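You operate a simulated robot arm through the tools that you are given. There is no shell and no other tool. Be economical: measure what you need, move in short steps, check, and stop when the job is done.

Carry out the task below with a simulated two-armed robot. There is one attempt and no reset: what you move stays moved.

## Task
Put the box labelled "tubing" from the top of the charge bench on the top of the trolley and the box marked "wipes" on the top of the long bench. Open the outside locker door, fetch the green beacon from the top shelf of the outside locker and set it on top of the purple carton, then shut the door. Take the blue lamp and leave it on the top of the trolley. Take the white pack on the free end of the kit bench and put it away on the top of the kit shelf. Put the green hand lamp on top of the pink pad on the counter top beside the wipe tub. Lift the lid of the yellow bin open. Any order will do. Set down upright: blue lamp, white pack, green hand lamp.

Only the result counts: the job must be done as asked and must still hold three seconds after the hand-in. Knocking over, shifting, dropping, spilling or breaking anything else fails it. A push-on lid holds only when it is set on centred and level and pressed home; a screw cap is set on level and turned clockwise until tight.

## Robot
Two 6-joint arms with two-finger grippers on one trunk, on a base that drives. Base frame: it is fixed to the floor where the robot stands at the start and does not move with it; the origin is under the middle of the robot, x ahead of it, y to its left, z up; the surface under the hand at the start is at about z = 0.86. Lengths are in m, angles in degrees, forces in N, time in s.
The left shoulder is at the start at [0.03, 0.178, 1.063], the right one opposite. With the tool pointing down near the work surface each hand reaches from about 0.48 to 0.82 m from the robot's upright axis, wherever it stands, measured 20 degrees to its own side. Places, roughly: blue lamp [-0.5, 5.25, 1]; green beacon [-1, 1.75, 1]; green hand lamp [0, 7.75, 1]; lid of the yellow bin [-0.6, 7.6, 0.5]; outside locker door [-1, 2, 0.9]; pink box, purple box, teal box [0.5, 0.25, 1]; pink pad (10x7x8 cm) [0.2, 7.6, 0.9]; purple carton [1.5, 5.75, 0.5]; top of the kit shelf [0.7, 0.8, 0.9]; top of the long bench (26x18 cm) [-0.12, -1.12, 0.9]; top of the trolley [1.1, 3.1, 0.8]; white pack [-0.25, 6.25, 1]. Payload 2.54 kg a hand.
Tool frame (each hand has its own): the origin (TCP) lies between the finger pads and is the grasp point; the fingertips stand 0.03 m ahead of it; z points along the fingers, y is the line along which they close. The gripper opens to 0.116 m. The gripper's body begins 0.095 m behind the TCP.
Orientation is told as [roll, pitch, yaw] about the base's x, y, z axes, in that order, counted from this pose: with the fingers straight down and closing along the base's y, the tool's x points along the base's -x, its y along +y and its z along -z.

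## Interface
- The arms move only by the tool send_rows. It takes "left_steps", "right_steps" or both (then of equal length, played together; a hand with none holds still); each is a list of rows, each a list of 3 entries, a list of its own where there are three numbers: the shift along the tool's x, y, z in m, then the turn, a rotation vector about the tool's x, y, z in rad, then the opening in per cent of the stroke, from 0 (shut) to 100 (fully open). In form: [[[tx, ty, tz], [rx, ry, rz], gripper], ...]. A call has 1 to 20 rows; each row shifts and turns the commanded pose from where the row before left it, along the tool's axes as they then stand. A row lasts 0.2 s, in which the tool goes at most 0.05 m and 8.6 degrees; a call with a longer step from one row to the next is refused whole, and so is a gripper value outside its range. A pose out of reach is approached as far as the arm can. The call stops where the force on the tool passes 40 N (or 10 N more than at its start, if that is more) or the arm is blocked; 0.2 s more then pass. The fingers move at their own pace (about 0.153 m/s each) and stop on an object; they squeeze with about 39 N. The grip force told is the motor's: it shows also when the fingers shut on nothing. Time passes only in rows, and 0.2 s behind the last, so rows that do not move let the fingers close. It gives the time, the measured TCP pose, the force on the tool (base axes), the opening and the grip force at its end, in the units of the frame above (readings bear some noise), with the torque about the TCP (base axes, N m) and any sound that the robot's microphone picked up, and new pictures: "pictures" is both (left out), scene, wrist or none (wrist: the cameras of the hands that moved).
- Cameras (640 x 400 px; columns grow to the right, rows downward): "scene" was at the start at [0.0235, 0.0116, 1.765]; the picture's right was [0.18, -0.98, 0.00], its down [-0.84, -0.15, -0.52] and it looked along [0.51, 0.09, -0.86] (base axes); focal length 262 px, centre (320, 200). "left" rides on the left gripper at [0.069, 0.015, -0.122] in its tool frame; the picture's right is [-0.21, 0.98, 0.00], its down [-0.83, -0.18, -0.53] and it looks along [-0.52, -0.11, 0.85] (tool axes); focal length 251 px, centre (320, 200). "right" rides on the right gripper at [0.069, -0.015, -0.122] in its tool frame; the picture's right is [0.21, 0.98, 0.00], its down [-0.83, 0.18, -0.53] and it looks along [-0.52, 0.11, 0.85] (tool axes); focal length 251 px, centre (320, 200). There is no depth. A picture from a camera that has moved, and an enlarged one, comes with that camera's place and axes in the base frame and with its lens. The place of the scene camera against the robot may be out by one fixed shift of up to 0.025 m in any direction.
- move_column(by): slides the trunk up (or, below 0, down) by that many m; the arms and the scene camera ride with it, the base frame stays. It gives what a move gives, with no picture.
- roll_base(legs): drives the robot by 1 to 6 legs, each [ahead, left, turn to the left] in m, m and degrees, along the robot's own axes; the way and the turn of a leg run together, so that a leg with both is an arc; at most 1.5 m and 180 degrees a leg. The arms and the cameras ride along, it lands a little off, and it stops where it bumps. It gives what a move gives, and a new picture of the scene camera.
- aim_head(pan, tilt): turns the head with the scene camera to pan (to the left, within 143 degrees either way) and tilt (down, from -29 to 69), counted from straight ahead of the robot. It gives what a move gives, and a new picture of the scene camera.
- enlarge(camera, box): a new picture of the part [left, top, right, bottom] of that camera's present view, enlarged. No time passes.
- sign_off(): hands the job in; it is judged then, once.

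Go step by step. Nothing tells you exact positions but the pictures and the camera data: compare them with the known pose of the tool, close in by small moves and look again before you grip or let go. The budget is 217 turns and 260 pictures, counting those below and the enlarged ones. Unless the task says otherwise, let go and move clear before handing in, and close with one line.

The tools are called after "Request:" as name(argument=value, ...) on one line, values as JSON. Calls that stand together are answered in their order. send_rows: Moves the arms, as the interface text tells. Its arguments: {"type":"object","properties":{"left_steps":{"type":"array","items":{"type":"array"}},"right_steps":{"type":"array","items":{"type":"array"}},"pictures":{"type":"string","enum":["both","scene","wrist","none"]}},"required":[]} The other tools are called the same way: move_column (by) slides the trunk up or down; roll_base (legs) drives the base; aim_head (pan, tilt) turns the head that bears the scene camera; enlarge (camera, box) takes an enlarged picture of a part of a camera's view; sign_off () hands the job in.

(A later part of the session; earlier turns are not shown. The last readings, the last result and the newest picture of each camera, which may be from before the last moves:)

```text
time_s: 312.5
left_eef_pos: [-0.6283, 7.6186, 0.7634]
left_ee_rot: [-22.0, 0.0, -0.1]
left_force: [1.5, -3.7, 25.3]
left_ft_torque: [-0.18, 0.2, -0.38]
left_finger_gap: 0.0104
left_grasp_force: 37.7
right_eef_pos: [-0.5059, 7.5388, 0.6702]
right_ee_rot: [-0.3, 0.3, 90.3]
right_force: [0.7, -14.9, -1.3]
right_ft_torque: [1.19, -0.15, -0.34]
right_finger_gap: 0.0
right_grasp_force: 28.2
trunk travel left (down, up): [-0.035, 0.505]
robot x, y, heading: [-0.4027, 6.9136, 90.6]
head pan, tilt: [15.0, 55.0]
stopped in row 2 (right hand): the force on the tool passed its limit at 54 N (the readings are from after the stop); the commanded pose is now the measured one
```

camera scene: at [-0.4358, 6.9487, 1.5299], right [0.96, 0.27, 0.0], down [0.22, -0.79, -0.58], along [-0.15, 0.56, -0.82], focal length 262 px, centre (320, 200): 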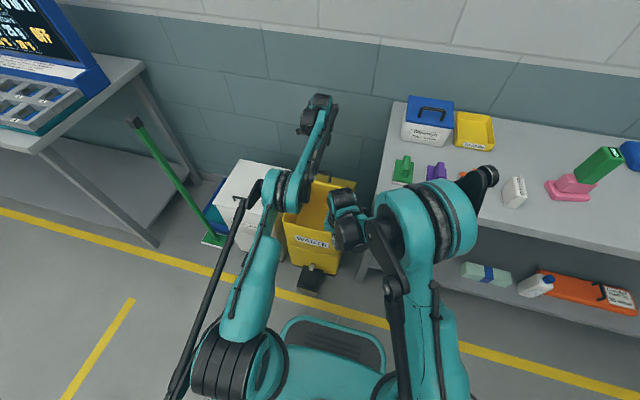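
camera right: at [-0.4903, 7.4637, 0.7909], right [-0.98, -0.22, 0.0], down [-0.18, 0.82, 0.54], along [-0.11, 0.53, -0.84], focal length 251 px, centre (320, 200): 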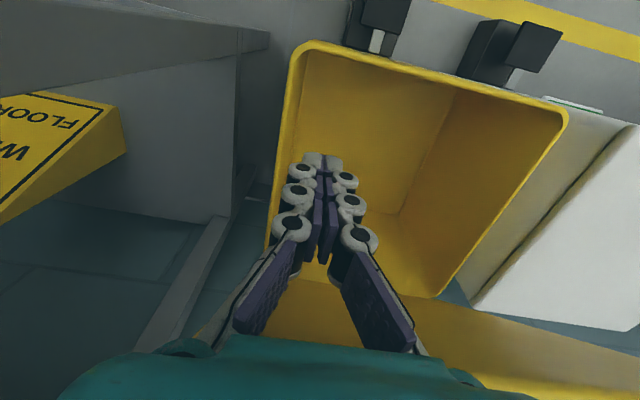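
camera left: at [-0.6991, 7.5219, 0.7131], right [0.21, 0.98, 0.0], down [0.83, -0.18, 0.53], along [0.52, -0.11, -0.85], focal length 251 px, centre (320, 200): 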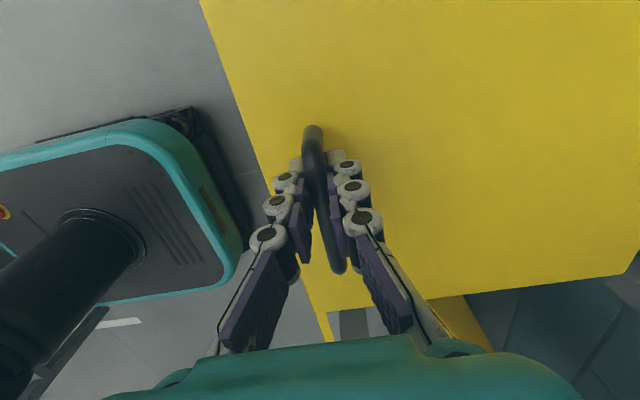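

The right hand now supports the lid. I release the handle and lift the left hand away.

Request:
send_rows(left_steps=[[[0, 0, 0], [0, 0, 0], 40], [[0, 0, 0], [0, 0, 0], 40], [[0, 0, -0.03], [0, 0, 0], 40], [[0, 0, -0.04], [0, 0, 0], 40], [[0, -0.01, -0.045], [-0.05, 0, 0], 40], [[0, -0.02, -0.04], [-0.05, 0, 0], 40], [[0, -0.03, -0.03], [-0.05, 0, 0], 40]], pictures="scene")

```text
time_s: 314.1
left_eef_pos: [-0.6285, 7.6061, 0.9438]
left_ee_rot: [-13.3, 0.0, 0.0]
left_force: [-0.3, -0.4, -0.3]
left_ft_torque: [-0.04, 0.01, -0.01]
left_finger_gap: 0.0462
left_grasp_force: 0.0
left hand out of reach, approached as far as the arm can: row 3, 4, 5
right_eef_pos: [-0.5075, 7.5417, 0.6677]
right_ee_rot: [-0.3, 0.3, 90.1]
right_force: [3.8, -16.5, 17.6]
right_ft_torque: [1.94, 0.48, -0.12]
right_finger_gap: 0.0
right_grasp_force: 28.8
trunk travel left (down, up): [-0.035, 0.505]
robot x, y, heading: [-0.4049, 6.9098, 90.5]
head pan, tilt: [15.0, 55.0]
camera scene: at [-0.4365, 6.9507, 1.5297], right [0.96, 0.27, 0.0], down [0.22, -0.79, -0.57], along [-0.15, 0.55, -0.82], focal length 262 px, centre (320, 200)
```

scene: 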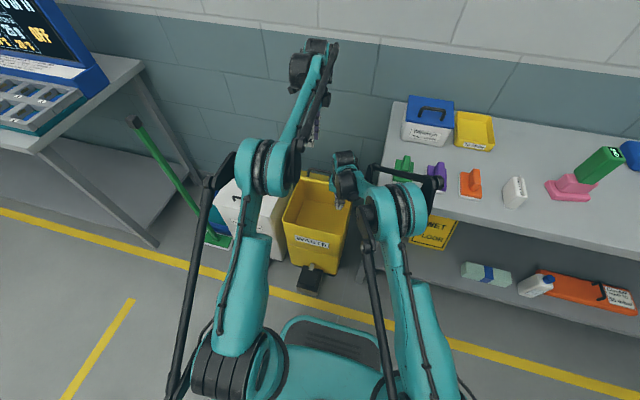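

Request:
send_rows(right_steps=[[[-0.01, 0, 0], [0, 0, 0], 0], [[-0.012, 0, 0], [0, 0, 0], 0], [[-0.012, 0, 0], [0, 0, 0], 0], [[-0.012, 0, 0], [0, 0, 0], 0], [[-0.012, 0, 0], [0, 0, 0], 0], [[-0.012, 0, 0], [0, 0, 0], 0], [[-0.012, 0, 0], [0, 0, 0], 0], [[-0.012, 0, 0], [0, 0, 0], 0], [[-0.012, 0, 0], [0, 0, 0], 0], [[-0.012, 0, 0], [0, 0, 0], 0], [[-0.012, 0, 0], [0, 0, 0], 0], [[-0.012, 0, 0], [0, 0, 0], 0], [[-0.012, 0, 0], [0, 0, 0], 0], [[-0.012, 0, 0], [0, 0, 0], 0], [[-0.012, 0, 0], [0, 0, 0], 0], [[-0.012, 0, 0], [0, 0, 0], 0], [[-0.012, 0, 0], [0, 0, 0], 0], [[-0.012, 0, 0], [0, 0, 0], 0]], pictures="scene")

```text
time_s: 314.5
left_eef_pos: [-0.6275, 7.6032, 0.9447]
left_ee_rot: [-13.3, -0.1, -0.1]
left_force: [0.3, -0.9, 0.4]
left_ft_torque: [0.03, 0.01, 0.01]
left_finger_gap: 0.0464
left_grasp_force: 0.0
right_eef_pos: [-0.5059, 7.545, 0.6704]
right_ee_rot: [-0.3, 0.4, 90.2]
right_force: [5.2, -20.5, 21.5]
right_ft_torque: [2.39, 0.5, -0.07]
right_finger_gap: 0.0
right_grasp_force: 28.1
trunk travel left (down, up): [-0.035, 0.505]
robot x, y, heading: [-0.4038, 6.9122, 90.4]
head pan, tilt: [15.0, 55.0]
stopped in row 1 (right hand): the force on the tool passed its limit at 47 N (the readings are from after the stop); the commanded pose is now the measured one
camera scene: at [-0.4356, 6.948, 1.5298], right [0.96, 0.27, 0.0], down [0.22, -0.79, -0.58], along [-0.15, 0.56, -0.82], focal length 262 px, centre (320, 200)
```

scene: 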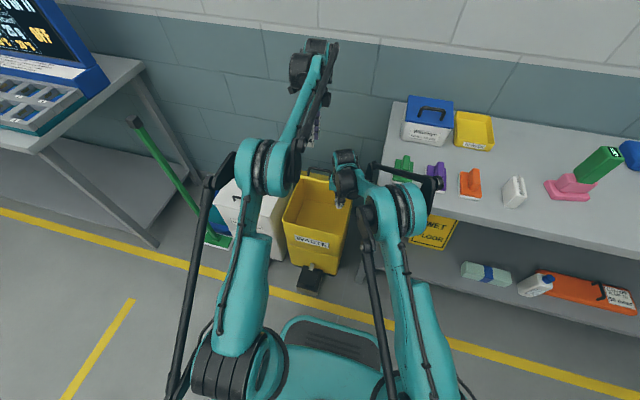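

The gripper body is catching on the lid's end face. I raise the hand so the fingers bear on the edge, then push back and up along its path.

Request:
send_rows(right_steps=[[[0, 0, -0.012], [0, 0, 0], 0], [[0, 0, -0.015], [0, 0, 0], 0], [[0, 0, -0.015], [0, 0, 0], 0], [[-0.012, 0, -0.0105], [0, 0, 0], 0], [[-0.012, 0, -0.0095], [0, 0, 0], 0], [[-0.012, 0, -0.0088], [0, 0, 0], 0], [[-0.012, 0, -0.008], [0, 0, 0], 0], [[-0.012, 0, -0.0074], [0, 0, 0], 0], [[-0.012, 0, -0.0068], [0, 0, 0], 0], [[-0.012, 0, -0.0062], [0, 0, 0], 0], [[-0.012, 0, -0.0056], [0, 0, 0], 0], [[-0.012, 0, -0.005], [0, 0, 0], 0]], pictures="scene")

```text
time_s: 317.1
left_eef_pos: [-0.629, 7.6063, 0.9431]
left_ee_rot: [-13.6, 0.0, 0.0]
left_force: [0.2, -0.1, 1.1]
left_ft_torque: [0.01, 0.0, 0.02]
left_finger_gap: 0.0468
left_grasp_force: 0.1
right_eef_pos: [-0.5075, 7.6593, 0.7754]
right_ee_rot: [-0.3, 0.5, 90.2]
right_force: [0.0, 0.5, -1.1]
right_ft_torque: [-0.01, 0.01, 0.0]
right_finger_gap: 0.0
right_grasp_force: 29.2
trunk travel left (down, up): [-0.035, 0.505]
robot x, y, heading: [-0.4027, 6.915, 90.4]
head pan, tilt: [15.0, 55.0]
camera scene: at [-0.4369, 6.9537, 1.5295], right [0.96, 0.27, 0.0], down [0.22, -0.79, -0.57], along [-0.15, 0.55, -0.82], focal length 262 px, centre (320, 200)
```

scene: 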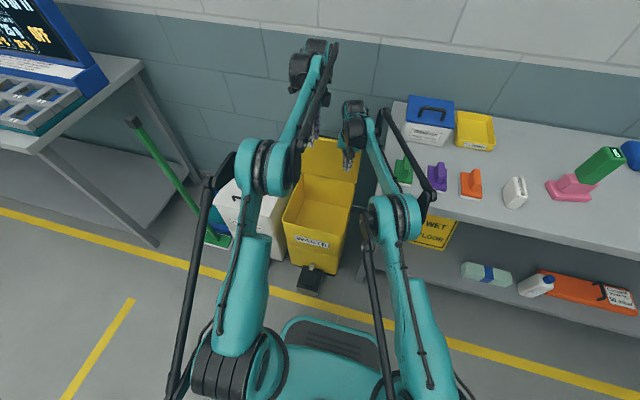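

The lid has swung up past vertical and no longer loads the hand. I withdraw both hands and check that it stays.

Request:
send_rows(right_steps=[[[0.03, 0, -0.03], [0, 0, 0], 0], [[0.03, 0, -0.03], [0, 0, 0], 0], [[0.03, 0, -0.03], [0, 0, 0], 0], [[0.04, 0, -0.02], [0, 0, 0], 0], [[0.04, 0, -0.02], [0, 0, 0], 0], [[0.04, 0, 0], [0, 0, 0], 0]], left_steps=[[[0, -0.03, -0.03], [0, 0, 0], 40], [[0, -0.04, -0.02], [0, 0, 0], 40], [[0, -0.04, -0.01], [0, 0, 0], 40], [[0, -0.04, 0], [-0.07, 0, 0], 40], [[0, -0.04, 0], [-0.07, 0, 0], 40], [[0, -0.04, 0], [-0.09, 0, 0], 40]], pictures="scene")

```text
time_s: 318.5
left_eef_pos: [-0.6276, 7.3922, 1.0474]
left_ee_rot: [-0.1, 0.0, -0.1]
left_force: [0.4, 0.4, -0.6]
left_ft_torque: [0.07, 0.02, 0.0]
left_finger_gap: 0.0464
left_grasp_force: 0.0
right_eef_pos: [-0.5056, 7.4426, 0.9091]
right_ee_rot: [-0.2, 0.5, 90.1]
right_force: [-0.8, 0.0, 0.6]
right_ft_torque: [0.03, 0.02, -0.03]
right_finger_gap: 0.0002
right_grasp_force: 28.9
trunk travel left (down, up): [-0.035, 0.505]
robot x, y, heading: [-0.4019, 6.9126, 90.9]
head pan, tilt: [15.0, 55.0]
camera scene: at [-0.4365, 6.95, 1.5297], right [0.96, 0.27, 0.0], down [0.22, -0.79, -0.57], along [-0.15, 0.55, -0.82], focal length 262 px, centre (320, 200)
```

scene: 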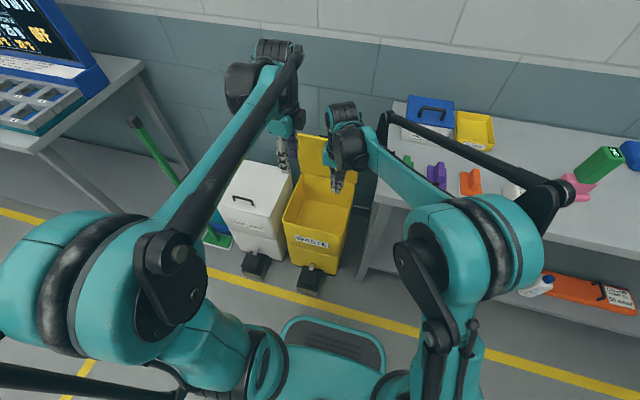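

The yellow lid stays open. I raise the column and fetch the white pack again with the right hand.

Request:
move_column(by=0.28)

Request:
send_rows(right_steps=[[[-0.008, -0.042, 0], [0, 0, 0], 50], [[-0.008, -0.042, 0], [0, 0, 0], 50], [[-0.008, -0.042, 0], [0, 0, 0], 50], [[-0.008, -0.042, 0], [0, 0, 0], 50], [[-0.008, -0.042, 0], [0, 0, 0], 50], [[-0.008, -0.042, 0], [0, 0, 0], 50], [[-0.008, -0.042, 0], [0, 0, 0], 60], [[-0.008, -0.042, 0], [0, 0, 0], 70], [[-0.008, -0.042, 0], [0, 0, 0], 70], [[-0.008, -0.042, 0], [0, 0, 0], 70], [[-0.008, -0.042, 0], [0, 0, 0], 70], [[-0.008, -0.04, 0], [0, 0, 0], 70]], pictures="wrist")

```text
time_s: 321.3
left_eef_pos: [-0.6286, 7.3949, 1.3248]
left_ee_rot: [-0.3, 0.1, 0.0]
left_force: [-0.9, 0.4, 0.2]
left_ft_torque: [0.01, 0.01, -0.01]
left_finger_gap: 0.0462
left_grasp_force: 0.0
right_eef_pos: [-0.5065, 7.4453, 1.1877]
right_ee_rot: [-0.2, 0.5, 90.2]
right_force: [0.5, -0.8, -0.3]
right_ft_torque: [0.03, -0.01, -0.01]
right_finger_gap: 0.0
right_grasp_force: 28.9
trunk travel left (down, up): [-0.315, 0.225]
robot x, y, heading: [-0.4036, 6.9119, 90.8]
head pan, tilt: [15.0, 55.0]
```

```text
time_s: 323.9
left_eef_pos: [-0.6268, 7.3963, 1.3272]
left_ee_rot: [-0.3, 0.1, 0.1]
left_force: [0.5, 0.5, -0.8]
left_ft_torque: [-0.02, 0.06, 0.0]
left_finger_gap: 0.0466
left_grasp_force: 0.1
right_eef_pos: [-0.0023, 7.5433, 1.1888]
right_ee_rot: [-0.2, 0.5, 90.2]
right_force: [-0.4, -0.2, 0.3]
right_ft_torque: [-0.02, 0.05, 0.01]
right_finger_gap: 0.0813
right_grasp_force: 0.1
trunk travel left (down, up): [-0.315, 0.225]
robot x, y, heading: [-0.4027, 6.9108, 90.4]
head pan, tilt: [15.0, 55.0]
camera right: at [0.013, 7.4755, 1.3116], right [-0.98, -0.22, 0.0], down [-0.19, 0.83, 0.53], along [-0.11, 0.51, -0.85], focal length 251 px, centre (320, 200)
```

right: 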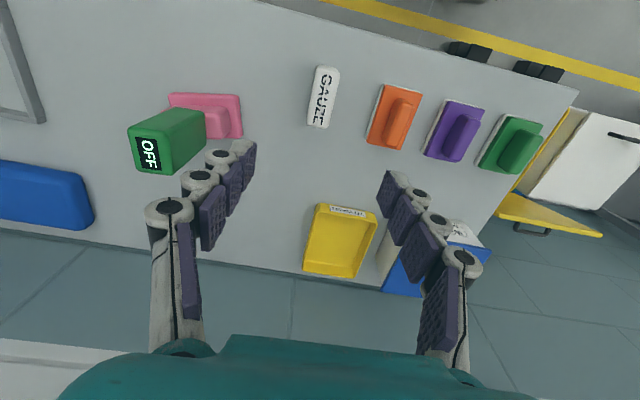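

Request:
send_rows(right_steps=[[[0.004, 0, 0.045], [0, 0, 0], 70], [[0, 0, 0.045], [0, 0, 0], 70], [[0, 0, 0.045], [0, 0, 0], 70], [[0, 0, 0.045], [0, 0, 0], 70], [[0, 0, 0.045], [0, 0, 0], 70], [[0, 0, 0.028], [0, 0, 0], 70], [[0, 0, 0], [0, 0, 0], 30], [[0, 0, 0], [0, 0, 0], 5], [[0, 0, 0], [0, 0, 0], 5], [[0, 0, 0], [0, 0, 0], 5]], pictures="wrist")

```text
time_s: 326.1
left_eef_pos: [-0.6283, 7.3954, 1.3274]
left_ee_rot: [-0.3, 0.1, 0.0]
left_force: [0.1, 0.1, -0.7]
left_ft_torque: [0.01, 0.01, -0.02]
left_finger_gap: 0.0463
left_grasp_force: 0.1
right_eef_pos: [-0.0016, 7.5347, 0.9362]
right_ee_rot: [-0.3, 0.5, 90.2]
right_force: [0.6, 0.1, 0.1]
right_ft_torque: [0.04, 0.01, 0.03]
right_finger_gap: 0.0301
right_grasp_force: 38.5
trunk travel left (down, up): [-0.315, 0.225]
robot x, y, heading: [-0.4058, 6.9133, 90.2]
head pan, tilt: [15.0, 55.0]
camera right: at [0.0127, 7.4672, 1.0596], right [-0.98, -0.22, 0.0], down [-0.19, 0.83, 0.53], along [-0.11, 0.51, -0.85], focal length 251 px, centre (320, 200)
```

right: 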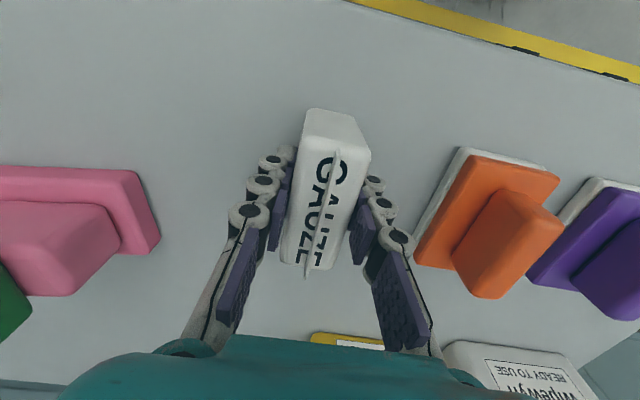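

The pack is in hand again. I lift it and drive round to the west side of the kit bench for the blue lamp.

Request:
send_rows(right_steps=[[[0, 0, -0.045], [0, 0, 0], 5], [[0, 0, -0.045], [0, 0, 0], 5], [[0, 0, -0.045], [0, 0, 0], 5], [[0, 0, -0.045], [0, 0, 0], 5], [[0.03, 0.02, -0.03], [0, 0, 0], 5], [[0.035, 0.03, 0], [0, 0, 0], 5], [[0.035, 0.03, 0], [0, 0, 0], 5], [[0.035, 0.03, 0], [0, 0, 0], 5], [[0.035, 0.03, 0], [0, 0, 0], 5]], left_steps=[[[0, -0.03, 0], [0, 0, 0], 60], [[0, -0.03, 0], [0, 0, 0], 100], [[0, -0.03, 0.03], [0, 0, 0], 100], [[0, -0.03, 0.03], [0, 0, 0], 100], [[0, 0, 0.03], [0, 0, 0], 100], [[0, 0, 0.03], [0, 0, 0], 100], [[0, 0, 0.03], [0, 0, 0], 100], [[0, 0, 0], [0, 0, 0], 100], [[0, 0, 0], [0, 0, 0], 100]], pictures="none")

Request:
roll_base(legs=[[0, 0, -90], [-0.75, 0, 0], [0, -1.0, 0], [0, -0.74, 0]])

```text
time_s: 328.1
left_eef_pos: [-0.6267, 7.2764, 1.178]
left_ee_rot: [-0.1, -0.1, 0.0]
left_force: [-0.4, -0.8, 1.1]
left_ft_torque: [0.04, 0.02, 0.02]
left_finger_gap: 0.1159
left_grasp_force: 0.1
right_eef_pos: [-0.1463, 7.3674, 1.1504]
right_ee_rot: [-0.4, 0.5, 90.1]
right_force: [-0.7, 0.1, 0.2]
right_ft_torque: [0.01, -0.01, -0.02]
right_finger_gap: 0.0305
right_grasp_force: 38.8
trunk travel left (down, up): [-0.315, 0.225]
robot x, y, heading: [-0.4037, 6.9134, 90.4]
head pan, tilt: [15.0, 55.0]
```

```text
time_s: 344.4
left_eef_pos: [-0.8508, 5.4177, 1.1776]
left_ee_rot: [-0.3, -0.1, -92.4]
left_force: [0.2, 0.1, -0.3]
left_ft_torque: [-0.02, -0.02, -0.02]
left_finger_gap: 0.1157
left_grasp_force: 0.0
right_eef_pos: [-0.7791, 4.9325, 1.149]
right_ee_rot: [-0.3, 0.5, -2.2]
right_force: [-0.3, -0.3, -0.4]
right_ft_torque: [0.01, 0.02, -0.01]
right_finger_gap: 0.0302
right_grasp_force: 38.9
trunk travel left (down, up): [-0.315, 0.225]
robot x, y, heading: [-1.227, 5.2138, -1.7]
head pan, tilt: [15.0, 55.0]
camera scene: at [-1.196, 5.2271, 1.8096], right [0.23, -0.97, 0.0], down [-0.8, -0.19, -0.57], along [0.56, 0.13, -0.82], focal length 262 px, centre (320, 200)
```

scene: 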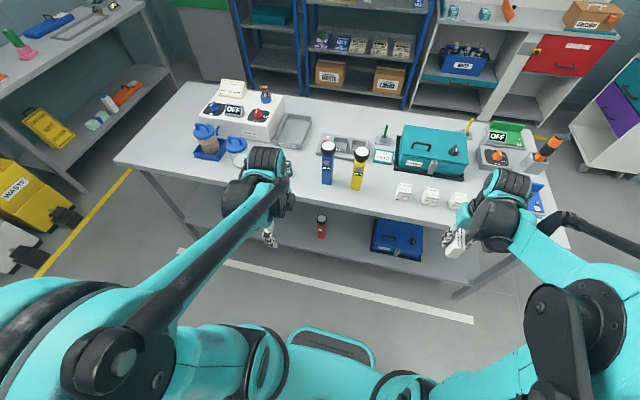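

Request:
roll_base(legs=[[0.1, 0, 1.7]])

Request:
send_rows(left_steps=[[[-0.015, 0.04, 0], [0, 0, 0], 100], [[-0.015, 0.04, 0], [0, 0, 0], 100], [[-0.015, 0.04, 0], [0, 0, 0], 100], [[-0.015, 0.04, 0], [0, 0, 0], 100], [[-0.015, 0.04, 0], [0, 0, 0], 100]], pictures="wrist")

```text
time_s: 345.6
left_eef_pos: [-0.7537, 5.4273, 1.1778]
left_ee_rot: [-0.2, 0.0, -90.6]
left_force: [0.1, 0.0, -0.4]
left_ft_torque: [0.0, 0.04, -0.05]
left_finger_gap: 0.1161
left_grasp_force: 0.1
right_eef_pos: [-0.6693, 4.944, 1.1509]
right_ee_rot: [-0.3, 0.5, -0.5]
right_force: [0.8, -0.4, -0.5]
right_ft_torque: [0.0, 0.05, -0.01]
right_finger_gap: 0.0306
right_grasp_force: 38.9
trunk travel left (down, up): [-0.315, 0.225]
robot x, y, heading: [-1.1172, 5.2058, 0.0]
head pan, tilt: [15.0, 55.0]
camera scene: at [-1.0939, 5.2272, 1.8095], right [0.26, -0.97, 0.0], down [-0.79, -0.21, -0.57], along [0.55, 0.15, -0.82], focal length 262 px, centre (320, 200)
```

scene: 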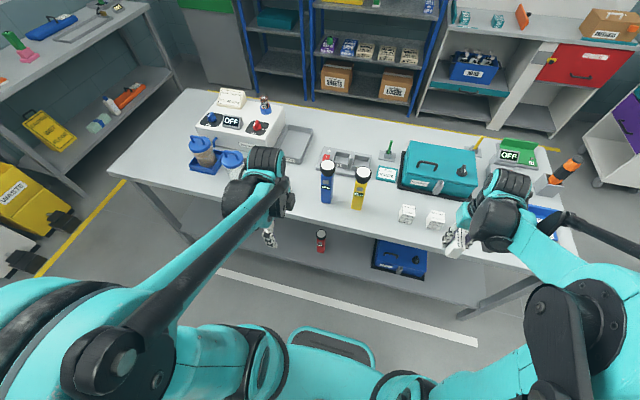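

```text
time_s: 346.8
left_eef_pos: [-0.5551, 5.3459, 1.1739]
left_ee_rot: [-0.4, 0.0, -90.6]
left_force: [0.6, 0.1, 0.0]
left_ft_torque: [0.02, 0.07, 0.01]
left_finger_gap: 0.116
left_grasp_force: 0.1
right_eef_pos: [-0.6667, 4.9439, 1.1502]
right_ee_rot: [-0.1, 0.6, -0.5]
right_force: [-0.1, -0.6, 0.0]
right_ft_torque: [-0.05, -0.03, 0.01]
right_finger_gap: 0.0303
right_grasp_force: 38.7
trunk travel left (down, up): [-0.315, 0.225]
robot x, y, heading: [-1.1204, 5.2079, 0.0]
head pan, tilt: [15.0, 55.0]
camera left: at [-0.5391, 5.4162, 1.2946], right [0.97, -0.22, -0.01], down [-0.19, -0.82, 0.53], along [-0.13, -0.52, -0.84], focal length 251 px, centre (320, 200)
```

left: 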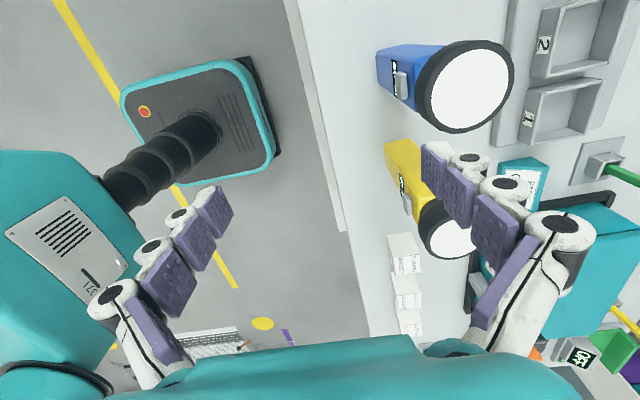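

Request:
send_rows(left_steps=[[[0.0075, 0.0335, 0], [0, 0, 0], 100], [[0.0075, 0.0335, 0], [0, 0, 0], 100], [[0.0075, 0.033, 0], [0, 0, 0], 100]], pictures="wrist")

```text
time_s: 347.6
left_eef_pos: [-0.453, 5.3709, 1.1765]
left_ee_rot: [-0.4, 0.0, -90.5]
left_force: [0.8, 0.2, -0.1]
left_ft_torque: [-0.04, 0.03, 0.01]
left_finger_gap: 0.1163
left_grasp_force: 0.1
right_eef_pos: [-0.6688, 4.9448, 1.1489]
right_ee_rot: [-0.3, 0.6, -0.4]
right_force: [-0.2, -0.5, 0.3]
right_ft_torque: [-0.04, 0.05, -0.02]
right_finger_gap: 0.0303
right_grasp_force: 39.2
trunk travel left (down, up): [-0.315, 0.225]
robot x, y, heading: [-1.122, 5.2099, 0.1]
head pan, tilt: [15.0, 55.0]
camera left: at [-0.4377, 5.44, 1.2976], right [0.97, -0.22, -0.01], down [-0.19, -0.82, 0.54], along [-0.12, -0.52, -0.84], focal length 251 px, centre (320, 200)
```

left: 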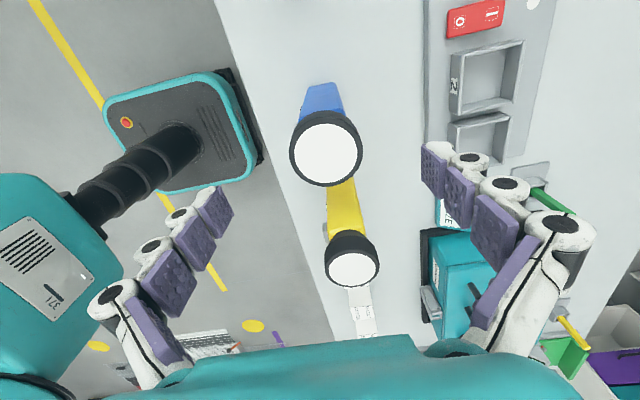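

Request:
send_rows(left_steps=[[[-0.003, 0.0045, 0.03], [0, 0, 0], 100], [[0, 0, 0.04], [0, 0, 0], 100], [[0, 0, 0.036], [0, 0, 0], 100], [[0, 0, 0], [0, 0, 0], 60], [[0, 0, 0], [0, 0, 0], 25], [[0, 0, 0], [0, 0, 0], 25], [[0, 0, 0], [0, 0, 0], 25]], pictures="wrist")

```text
time_s: 349.2
left_eef_pos: [-0.4516, 5.3669, 1.0684]
left_ee_rot: [-0.3, -0.1, -90.6]
left_force: [-1.7, -0.2, 0.2]
left_ft_torque: [-0.01, 0.25, -0.02]
left_finger_gap: 0.0543
left_grasp_force: 39.0
right_eef_pos: [-0.6703, 4.9442, 1.1504]
right_ee_rot: [-0.3, 0.4, -0.4]
right_force: [-0.7, 0.0, -0.3]
right_ft_torque: [-0.02, 0.02, -0.03]
right_finger_gap: 0.0306
right_grasp_force: 39.1
trunk travel left (down, up): [-0.315, 0.225]
robot x, y, heading: [-1.1198, 5.2079, 0.1]
head pan, tilt: [15.0, 55.0]
heard: click
camera left: at [-0.4364, 5.436, 1.1901], right [0.97, -0.23, 0.0], down [-0.19, -0.82, 0.53], along [-0.12, -0.52, -0.84], focal length 251 px, centre (320, 200)
```

left: 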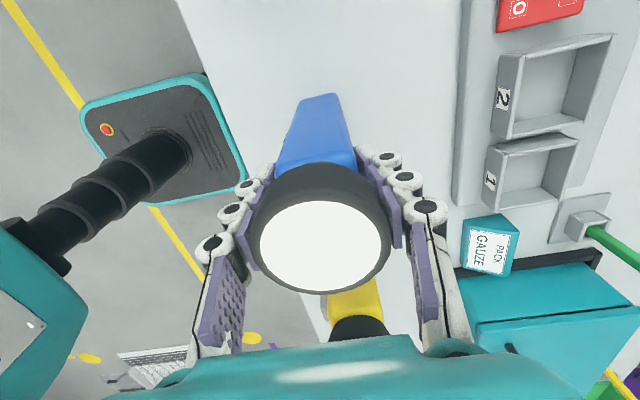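

There was a click, and a bright reflection on the palm suggests the grip pressed the lamp's switch on. I open and close once more to toggle it back, and check.

Request:
send_rows(left_steps=[[[0, 0, 0], [0, 0, 0], 70], [[0, 0, 0], [0, 0, 0], 70], [[0, 0, 0], [0, 0, 0], 70]], pictures="wrist")

Request:
enlarge(camera="scene", box=[280, 140, 400, 220])

```text
time_s: 350.0
left_eef_pos: [-0.4516, 5.3669, 1.068]
left_ee_rot: [-0.2, -0.1, -90.6]
left_force: [-0.2, 0.7, -0.9]
left_ft_torque: [0.0, 0.0, 0.02]
left_finger_gap: 0.0812
left_grasp_force: 0.1
right_eef_pos: [-0.67, 4.9453, 1.1509]
right_ee_rot: [-0.2, 0.5, -0.4]
right_force: [0.0, 1.1, -0.6]
right_ft_torque: [0.03, -0.01, 0.0]
right_finger_gap: 0.0303
right_grasp_force: 39.3
trunk travel left (down, up): [-0.315, 0.225]
robot x, y, heading: [-1.1228, 5.2129, 0.1]
head pan, tilt: [15.0, 55.0]
camera left: at [-0.4362, 5.436, 1.1902], right [0.97, -0.23, 0.0], down [-0.19, -0.82, 0.53], along [-0.12, -0.52, -0.84], focal length 251 px, centre (320, 200)
```

left: 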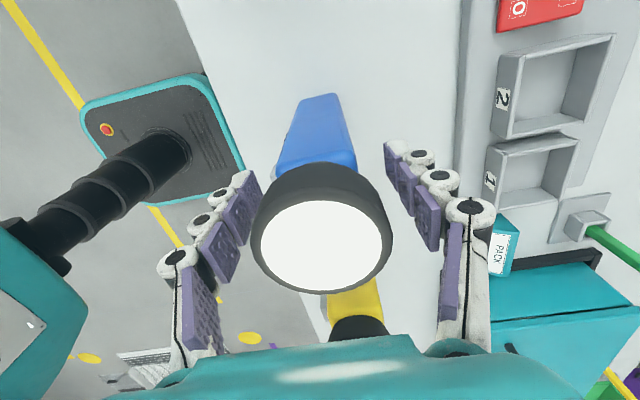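

```text
5.00 times, centred on (340, 180) of scene
camera zoom: at [-1.0947, 5.2271, 1.8096], right [0.26, -0.97, 0.0], down [-0.79, -0.21, -0.57], along [0.55, 0.15, -0.82], focal length 1310 px, centre (220, 300)
```

zoom: 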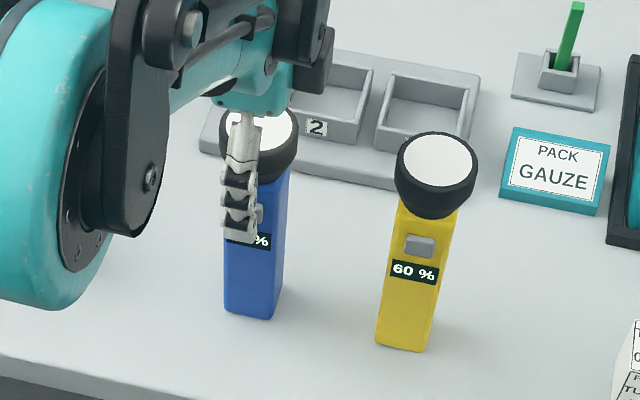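

Request:
send_rows(left_steps=[[[0, 0, 0], [0, 0, 0], 25], [[0, 0, 0], [0, 0, 0], 25], [[0, 0, 0], [0, 0, 0], 25], [[0, 0, 0], [0, 0, 0], 70], [[0, 0, 0], [0, 0, 0], 70]], pictures="wrist")

```text
time_s: 351.2
left_eef_pos: [-0.4521, 5.3666, 1.0673]
left_ee_rot: [-0.4, 0.0, -90.7]
left_force: [0.2, 0.8, -0.4]
left_ft_torque: [0.0, 0.0, 0.0]
left_finger_gap: 0.0811
left_grasp_force: 0.0
right_eef_pos: [-0.6696, 4.9443, 1.1502]
right_ee_rot: [-0.2, 0.5, -0.3]
right_force: [0.2, 0.6, 0.0]
right_ft_torque: [0.01, 0.02, -0.02]
right_finger_gap: 0.0306
right_grasp_force: 39.2
trunk travel left (down, up): [-0.315, 0.225]
robot x, y, heading: [-1.1215, 5.2085, 0.1]
head pan, tilt: [15.0, 55.0]
heard: click
camera left: at [-0.4363, 5.436, 1.1902], right [0.97, -0.23, 0.0], down [-0.19, -0.82, 0.53], along [-0.12, -0.52, -0.84], focal length 251 px, centre (320, 200)
```

left: 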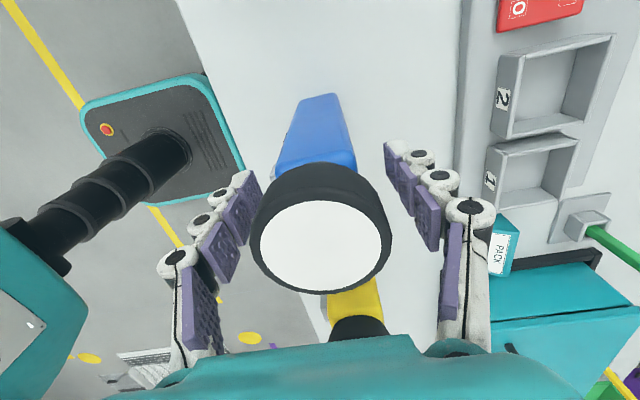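

The second click turned it off again. I raise the hand 2.6 cm to clear the switch and grip only the head.

Request:
send_rows(left_steps=[[[0, 0, -0.026], [0, 0, 0], 70], [[0.001, 0.003, 0], [0, 0, 0], 70], [[0, 0, 0], [0, 0, 0], 40], [[0, 0, 0], [0, 0, 0], 25], [[0, 0, 0], [0, 0, 0], 25], [[0, 0, 0], [0, 0, 0], 25]], pictures="wrist")

```text
time_s: 352.6
left_eef_pos: [-0.4498, 5.3674, 1.0957]
left_ee_rot: [-0.4, -0.1, -90.6]
left_force: [-0.1, 0.0, 1.4]
left_ft_torque: [0.05, -0.22, 0.0]
left_finger_gap: 0.0555
left_grasp_force: 38.9
right_eef_pos: [-0.6693, 4.9453, 1.1498]
right_ee_rot: [-0.3, 0.5, -0.4]
right_force: [0.6, 0.9, -0.4]
right_ft_torque: [-0.01, 0.02, 0.01]
right_finger_gap: 0.03
right_grasp_force: 39.5
trunk travel left (down, up): [-0.315, 0.225]
robot x, y, heading: [-1.122, 5.2099, -0.0]
head pan, tilt: [15.0, 55.0]
camera left: at [-0.4338, 5.4371, 1.2166], right [0.97, -0.22, 0.0], down [-0.19, -0.82, 0.53], along [-0.12, -0.52, -0.84], focal length 251 px, centre (320, 200)
```

left: 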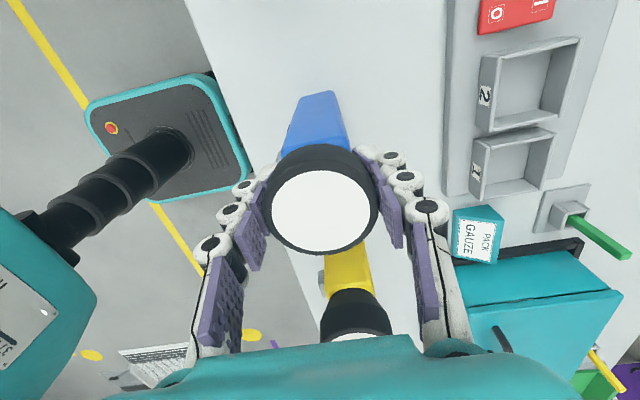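

Gripped without a click. I lift the lamp and carry it with the pack round to the trolley.

Request:
send_rows(left_steps=[[[0, 0, -0.04], [0, 0, 0], 25], [[0, 0, -0.045], [0, 0, 0], 25], [[0, 0, -0.045], [0, 0, 0], 25], [[0, 0, -0.045], [0, 0, 0], 25], [[0, -0.02, -0.02], [0, 0, 0], 25], [[0, -0.04, 0], [0, 0, 0], 25], [[0, -0.04, 0], [0, 0, 0], 25]], pictures="wrist")

Request:
roll_base(legs=[[-0.1, 0, 0], [0, -1.36, 0], [1.3, 0, 0], [0, -0.95, 0]])

```text
time_s: 354.2
left_eef_pos: [-0.5488, 5.3715, 1.2914]
left_ee_rot: [-0.3, 0.0, -90.5]
left_force: [-0.1, -0.7, -4.1]
left_ft_torque: [-0.01, -0.04, -0.02]
left_finger_gap: 0.0555
left_grasp_force: 39.1
right_eef_pos: [-0.6707, 4.9447, 1.1513]
right_ee_rot: [-0.3, 0.4, -0.3]
right_force: [0.0, -0.1, 0.0]
right_ft_torque: [0.02, -0.04, 0.0]
right_finger_gap: 0.0306
right_grasp_force: 38.7
trunk travel left (down, up): [-0.315, 0.225]
robot x, y, heading: [-1.1201, 5.2073, 0.1]
head pan, tilt: [15.0, 55.0]
camera left: at [-0.533, 5.4398, 1.4137], right [0.97, -0.23, 0.0], down [-0.19, -0.82, 0.53], along [-0.12, -0.52, -0.85], focal length 251 px, centre (320, 200)
```

left: 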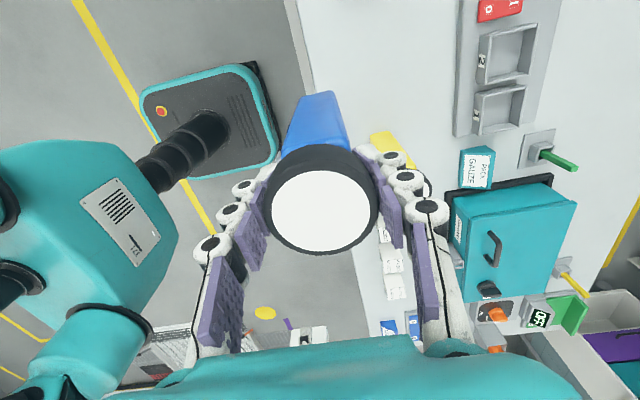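

```text
time_s: 372.7
left_eef_pos: [0.7019, 3.0774, 1.291]
left_ee_rot: [-0.2, 0.0, -89.2]
left_force: [-0.9, -1.0, -4.0]
left_ft_torque: [-0.04, 0.01, 0.02]
left_finger_gap: 0.0555
left_grasp_force: 39.3
right_eef_pos: [0.5898, 2.6487, 1.1501]
right_ee_rot: [-0.3, 0.5, 1.0]
right_force: [-0.2, -0.2, -0.6]
right_ft_torque: [0.0, -0.01, 0.02]
right_finger_gap: 0.0306
right_grasp_force: 39.3
trunk travel left (down, up): [-0.315, 0.225]
robot x, y, heading: [0.1298, 2.9025, 1.2]
head pan, tilt: [15.0, 55.0]
camera scene: at [0.1584, 2.9197, 1.8095], right [0.28, -0.96, 0.0], down [-0.79, -0.23, -0.57], along [0.55, 0.16, -0.82], focal length 262 px, centre (320, 200)
```

scene: 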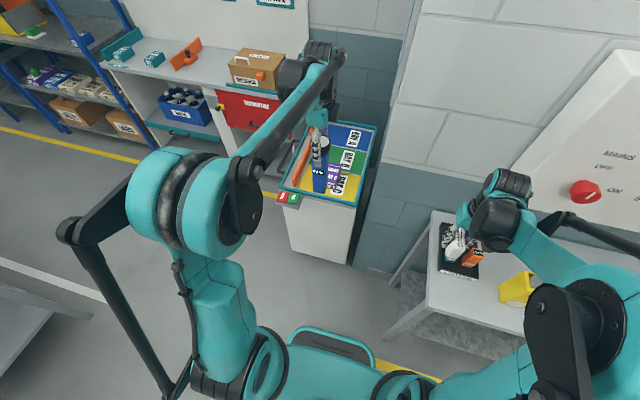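

Request:
send_rows(right_steps=[[[0.04, 0, 0], [0, 0, 0], 5], [[0.04, 0, 0], [0, 0, 0], 5], [[0.04, 0, 0], [0, 0, 0], 5]], pictures="none")

Request:
roll_base(legs=[[0.25, 0, -1]])

Request:
send_rows(left_steps=[[[0, 0.04, 0], [0, 0, 0], 25], [[0, 0.04, 0], [0, 0, 0], 25], [[0, 0.04, 0], [0, 0, 0], 25], [[0, 0.04, 0.02], [0, 0, 0], 25], [[0, 0.01, 0.045], [0, 0, 0], 25], [[0, 0, 0.045], [0, 0, 0], 25]], pictures="both")

```text
time_s: 373.5
left_eef_pos: [0.7, 3.0776, 1.2911]
left_ee_rot: [-0.3, 0.1, -89.2]
left_force: [-0.7, 0.4, -3.6]
left_ft_torque: [-0.01, -0.02, 0.0]
left_finger_gap: 0.0558
left_grasp_force: 38.7
right_eef_pos: [0.4689, 2.6471, 1.1514]
right_ee_rot: [-0.3, 0.4, 1.1]
right_force: [-0.5, -0.1, -0.4]
right_ft_torque: [-0.03, -0.02, 0.01]
right_finger_gap: 0.0305
right_grasp_force: 39.0
trunk travel left (down, up): [-0.315, 0.225]
robot x, y, heading: [0.1362, 2.8994, 1.5]
head pan, tilt: [15.0, 55.0]
```

```text
time_s: 375.3
left_eef_pos: [0.9541, 3.067, 1.2914]
left_ee_rot: [-0.3, 0.0, -90.6]
left_force: [0.7, 0.4, -4.3]
left_ft_torque: [0.0, 0.01, -0.01]
left_finger_gap: 0.0554
left_grasp_force: 39.1
right_eef_pos: [0.7139, 2.6442, 1.1508]
right_ee_rot: [-0.3, 0.5, -0.3]
right_force: [0.3, -0.5, -0.9]
right_ft_torque: [0.01, 0.05, 0.03]
right_finger_gap: 0.0304
right_grasp_force: 38.9
trunk travel left (down, up): [-0.315, 0.225]
robot x, y, heading: [0.3786, 2.9057, 0.1]
head pan, tilt: [15.0, 55.0]
camera scene: at [0.4074, 2.9224, 1.8095], right [0.26, -0.97, 0.0], down [-0.79, -0.21, -0.57], along [0.55, 0.15, -0.82], focal length 262 px, centre (320, 200)
```

scene: 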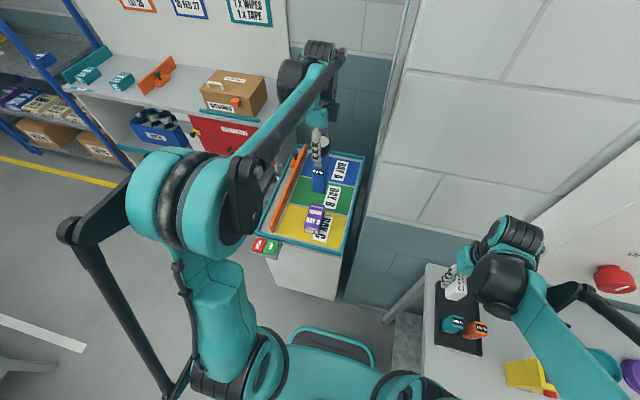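

```text
time_s: 376.7
left_eef_pos: [1.1235, 3.0666, 1.1749]
left_ee_rot: [-0.3, 0.0, -90.5]
left_force: [1.2, -0.2, -4.5]
left_ft_torque: [-0.02, 0.02, -0.02]
left_finger_gap: 0.0554
left_grasp_force: 39.2
right_eef_pos: [0.7143, 2.6436, 1.1505]
right_ee_rot: [-0.3, 0.6, -0.4]
right_force: [0.8, 0.4, -0.2]
right_ft_torque: [-0.01, 0.05, -0.02]
right_finger_gap: 0.0305
right_grasp_force: 39.1
trunk travel left (down, up): [-0.315, 0.225]
robot x, y, heading: [0.3794, 2.9007, -0.2]
head pan, tilt: [15.0, 55.0]
camera scene: at [0.4088, 2.9225, 1.8095], right [0.26, -0.97, 0.0], down [-0.79, -0.21, -0.57], along [0.55, 0.15, -0.82], focal length 262 px, centre (320, 200)
camera left: at [1.1389, 3.1366, 1.2974], right [0.97, -0.22, -0.01], down [-0.18, -0.82, 0.54], along [-0.12, -0.52, -0.84], focal length 251 px, centre (320, 200)
```

scene: 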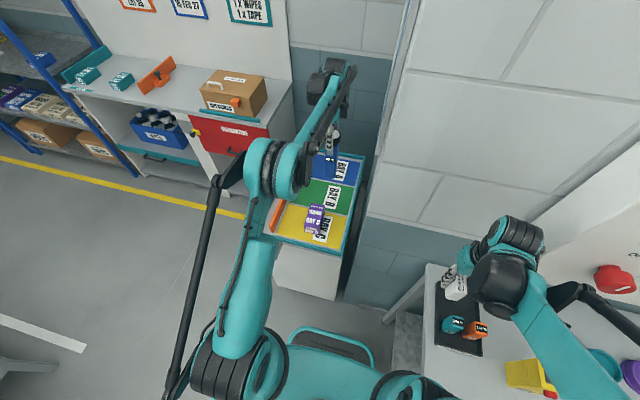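
left: 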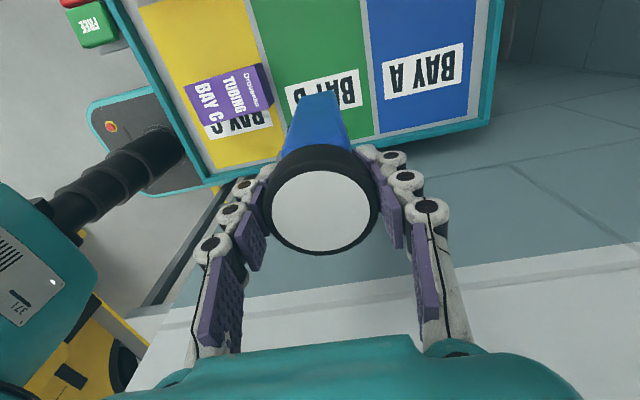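

Request:
send_rows(left_steps=[[[0.02, 0, 0.04], [0, 0, 0], 25], [[0, 0, 0.045], [0, 0, 0], 25], [[0, 0, 0.045], [0, 0, 0], 25], [[0, 0, 0.025], [0, 0, 0], 25], [[0, 0, 0.005], [0, 0, 0], 25], [[0, 0, 0.004], [0, 0, 0], 25], [[0, 0, 0.004], [0, 0, 0], 25], [[0, 0, 0.004], [0, 0, 0], 25], [[0, 0, 0.004], [0, 0, 0], 25], [[0, 0, 0.004], [0, 0, 0], 25]], pictures="none")

Request:
enlarge(camera="scene", box=[250, 100, 390, 280])

```text
time_s: 378.9
left_eef_pos: [1.1187, 3.0853, 1.0025]
left_ee_rot: [-0.1, 0.1, -90.5]
left_force: [0.3, 0.0, 39.9]
left_ft_torque: [-0.1, 0.68, 0.01]
left_finger_gap: 0.0554
left_grasp_force: 39.0
right_eef_pos: [0.7097, 2.6414, 1.153]
right_ee_rot: [-0.2, 0.4, -0.4]
right_force: [-0.7, 0.9, -1.1]
right_ft_torque: [0.05, -0.02, -0.01]
right_finger_gap: 0.0306
right_grasp_force: 38.4
trunk travel left (down, up): [-0.315, 0.225]
robot x, y, heading: [0.3806, 2.9033, -0.1]
head pan, tilt: [15.0, 55.0]
```

```text
2.22 times, centred on (320, 190) of scene
camera zoom: at [0.4007, 2.9209, 1.81], right [0.26, -0.97, 0.0], down [-0.79, -0.21, -0.58], along [0.56, 0.15, -0.82], focal length 582 px, centre (320, 222)
```

zoom: 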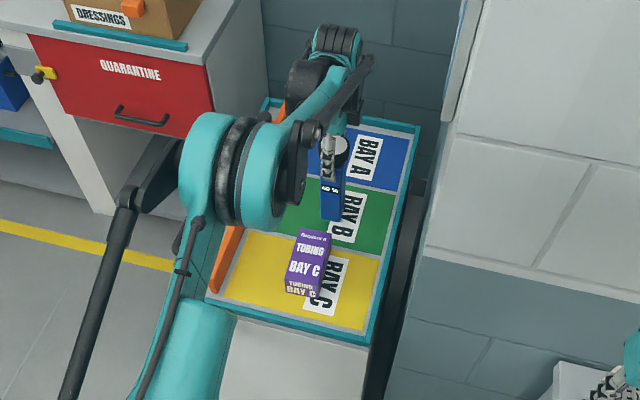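

The lamp stands on Bay B. I release and rise clear.

Request:
send_rows(left_steps=[[[0, 0, -0.003], [0, 0, 0], 25], [[0, 0, 0], [0, 0, 0], 50], [[0, 0, 0], [0, 0, 0], 80], [[0, 0, 0], [0, 0, 0], 80], [[0, 0, -0.03], [0, 0, 0], 80], [[0, 0, -0.045], [0, 0, 0], 80], [[0, 0, -0.045], [0, 0, 0], 80], [[0, 0, -0.045], [0, 0, 0], 80], [[0, -0.04, 0], [0, 0, 0], 80], [[0, -0.045, 0], [0, 0, 0], 80], [[0, -0.045, 0], [0, 0, 0], 80], [[0, -0.045, 0], [0, 0, 0], 80]], pictures="none")

Request:
enlarge(camera="scene", box=[250, 100, 390, 280])

```text
time_s: 381.5
left_eef_pos: [0.9474, 3.0862, 1.1707]
left_ee_rot: [-0.1, 0.0, -90.5]
left_force: [-0.3, -0.6, 0.5]
left_ft_torque: [0.06, -0.04, 0.02]
left_finger_gap: 0.0927
left_grasp_force: 0.1
right_eef_pos: [0.7129, 2.6425, 1.151]
right_ee_rot: [-0.2, 0.3, -0.3]
right_force: [-0.6, 0.3, 0.8]
right_ft_torque: [-0.01, -0.02, 0.0]
right_finger_gap: 0.0306
right_grasp_force: 39.0
trunk travel left (down, up): [-0.315, 0.225]
robot x, y, heading: [0.3817, 2.9033, 0.2]
head pan, tilt: [15.0, 55.0]
```

```text
2.22 times, centred on (320, 190) of scene
camera zoom: at [0.404, 2.9223, 1.8096], right [0.26, -0.97, 0.0], down [-0.79, -0.21, -0.57], along [0.55, 0.15, -0.82], focal length 582 px, centre (320, 222)
```

zoom: 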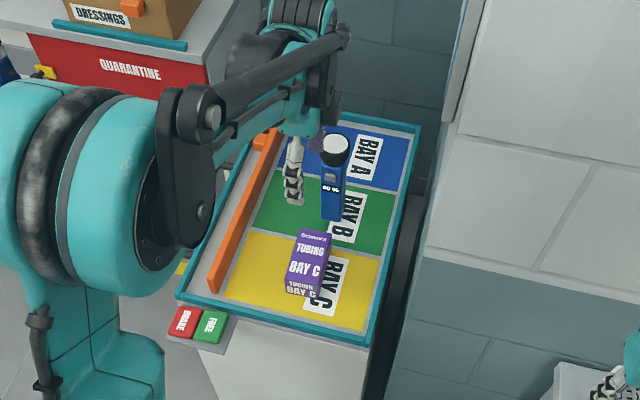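

Both items are on the trolley, upright. I tuck the left hand, back off and drive to the kit shelf with the pack.

Request:
send_rows(left_steps=[[[0, -0.045, 0], [0, 0, 0], 80], [[0, -0.045, 0], [0, 0, 0], 80], [[0, -0.045, 0], [0, 0, 0], 80], [[0, -0.03, 0], [0, 0, 0], 80]], pictures="none")

Request:
roll_base(legs=[[-0.43, 0, 0], [0, -1.0, 0], [0, -0.75, 0]])

```text
time_s: 382.5
left_eef_pos: [0.782, 3.0875, 1.1739]
left_ee_rot: [-0.1, 0.0, -90.6]
left_force: [0.1, 0.2, 0.4]
left_ft_torque: [0.01, 0.02, 0.04]
left_finger_gap: 0.0928
left_grasp_force: 0.1
right_eef_pos: [0.7127, 2.6425, 1.151]
right_ee_rot: [-0.2, 0.3, -0.3]
right_force: [-0.5, -0.4, 0.0]
right_ft_torque: [-0.03, -0.01, 0.0]
right_finger_gap: 0.0304
right_grasp_force: 39.0
trunk travel left (down, up): [-0.315, 0.225]
robot x, y, heading: [0.3801, 2.9063, 0.0]
head pan, tilt: [15.0, 55.0]
```

```text
time_s: 393.3
left_eef_pos: [0.3735, 1.3839, 1.1735]
left_ee_rot: [-0.3, 0.0, -89.9]
left_force: [-0.3, -0.5, -0.5]
left_ft_torque: [0.0, -0.02, -0.01]
left_finger_gap: 0.0928
left_grasp_force: 0.1
right_eef_pos: [0.3059, 0.9389, 1.1507]
right_ee_rot: [-0.1, 0.5, 0.3]
right_force: [0.3, 0.2, -0.6]
right_ft_torque: [0.0, 0.01, -0.02]
right_finger_gap: 0.0305
right_grasp_force: 39.5
trunk travel left (down, up): [-0.315, 0.225]
robot x, y, heading: [-0.03, 1.1959, 0.8]
head pan, tilt: [15.0, 55.0]
camera scene: at [-0.0034, 1.2158, 1.8096], right [0.27, -0.96, 0.0], down [-0.79, -0.22, -0.57], along [0.55, 0.15, -0.82], focal length 262 px, centre (320, 200)
```

scene: 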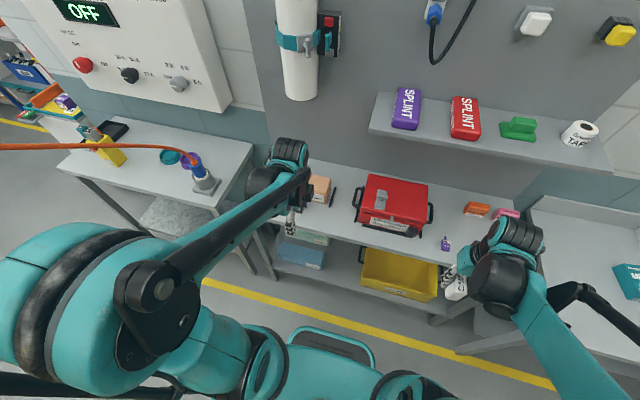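

Request:
send_rows(right_steps=[[[-0.04, -0.015, 0], [0, 0, 0], 5], [[-0.04, -0.015, 0], [0, 0, 0], 5], [[-0.04, -0.015, 0], [0, 0, 0], 5]], pictures="wrist")

Request:
enlarge(camera="scene", box=[340, 80, 640, 290])

```text
time_s: 394.1
left_eef_pos: [0.3755, 1.3849, 1.1726]
left_ee_rot: [-0.5, 0.0, -90.0]
left_force: [1.0, 0.5, 0.1]
left_ft_torque: [0.0, 0.03, 0.0]
left_finger_gap: 0.0928
left_grasp_force: 0.1
right_eef_pos: [0.427, 0.8923, 1.148]
right_ee_rot: [-0.2, 0.5, 0.2]
right_force: [0.2, 0.4, -0.4]
right_ft_torque: [0.01, 0.03, -0.01]
right_finger_gap: 0.0303
right_grasp_force: 38.8
trunk travel left (down, up): [-0.315, 0.225]
robot x, y, heading: [-0.0298, 1.1983, 0.7]
head pan, tilt: [15.0, 55.0]
camera right: at [0.3589, 0.8769, 1.271], right [-0.22, 0.98, 0.0], down [0.83, 0.19, 0.52], along [0.51, 0.11, -0.85], focal length 251 px, centre (320, 200)
```

right: 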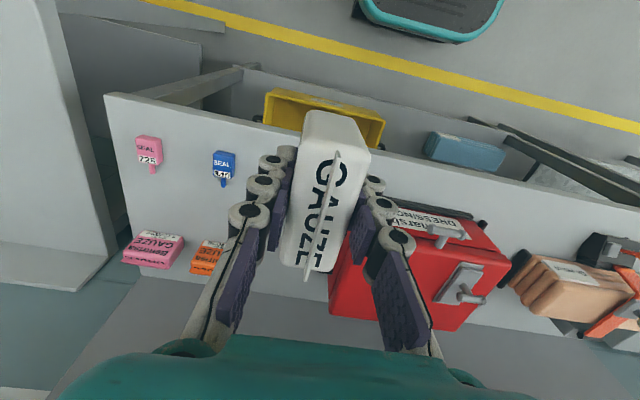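

```text
1.90 times, centred on (490, 185) of scene
camera zoom: at [-0.0005, 1.2156, 1.8095], right [0.27, -0.96, 0.0], down [-0.79, -0.22, -0.57], along [0.55, 0.15, -0.82], focal length 499 px, centre (-4, 229)
```

zoom: 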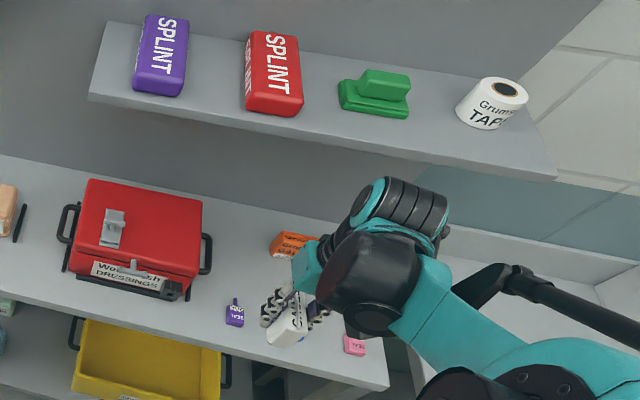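

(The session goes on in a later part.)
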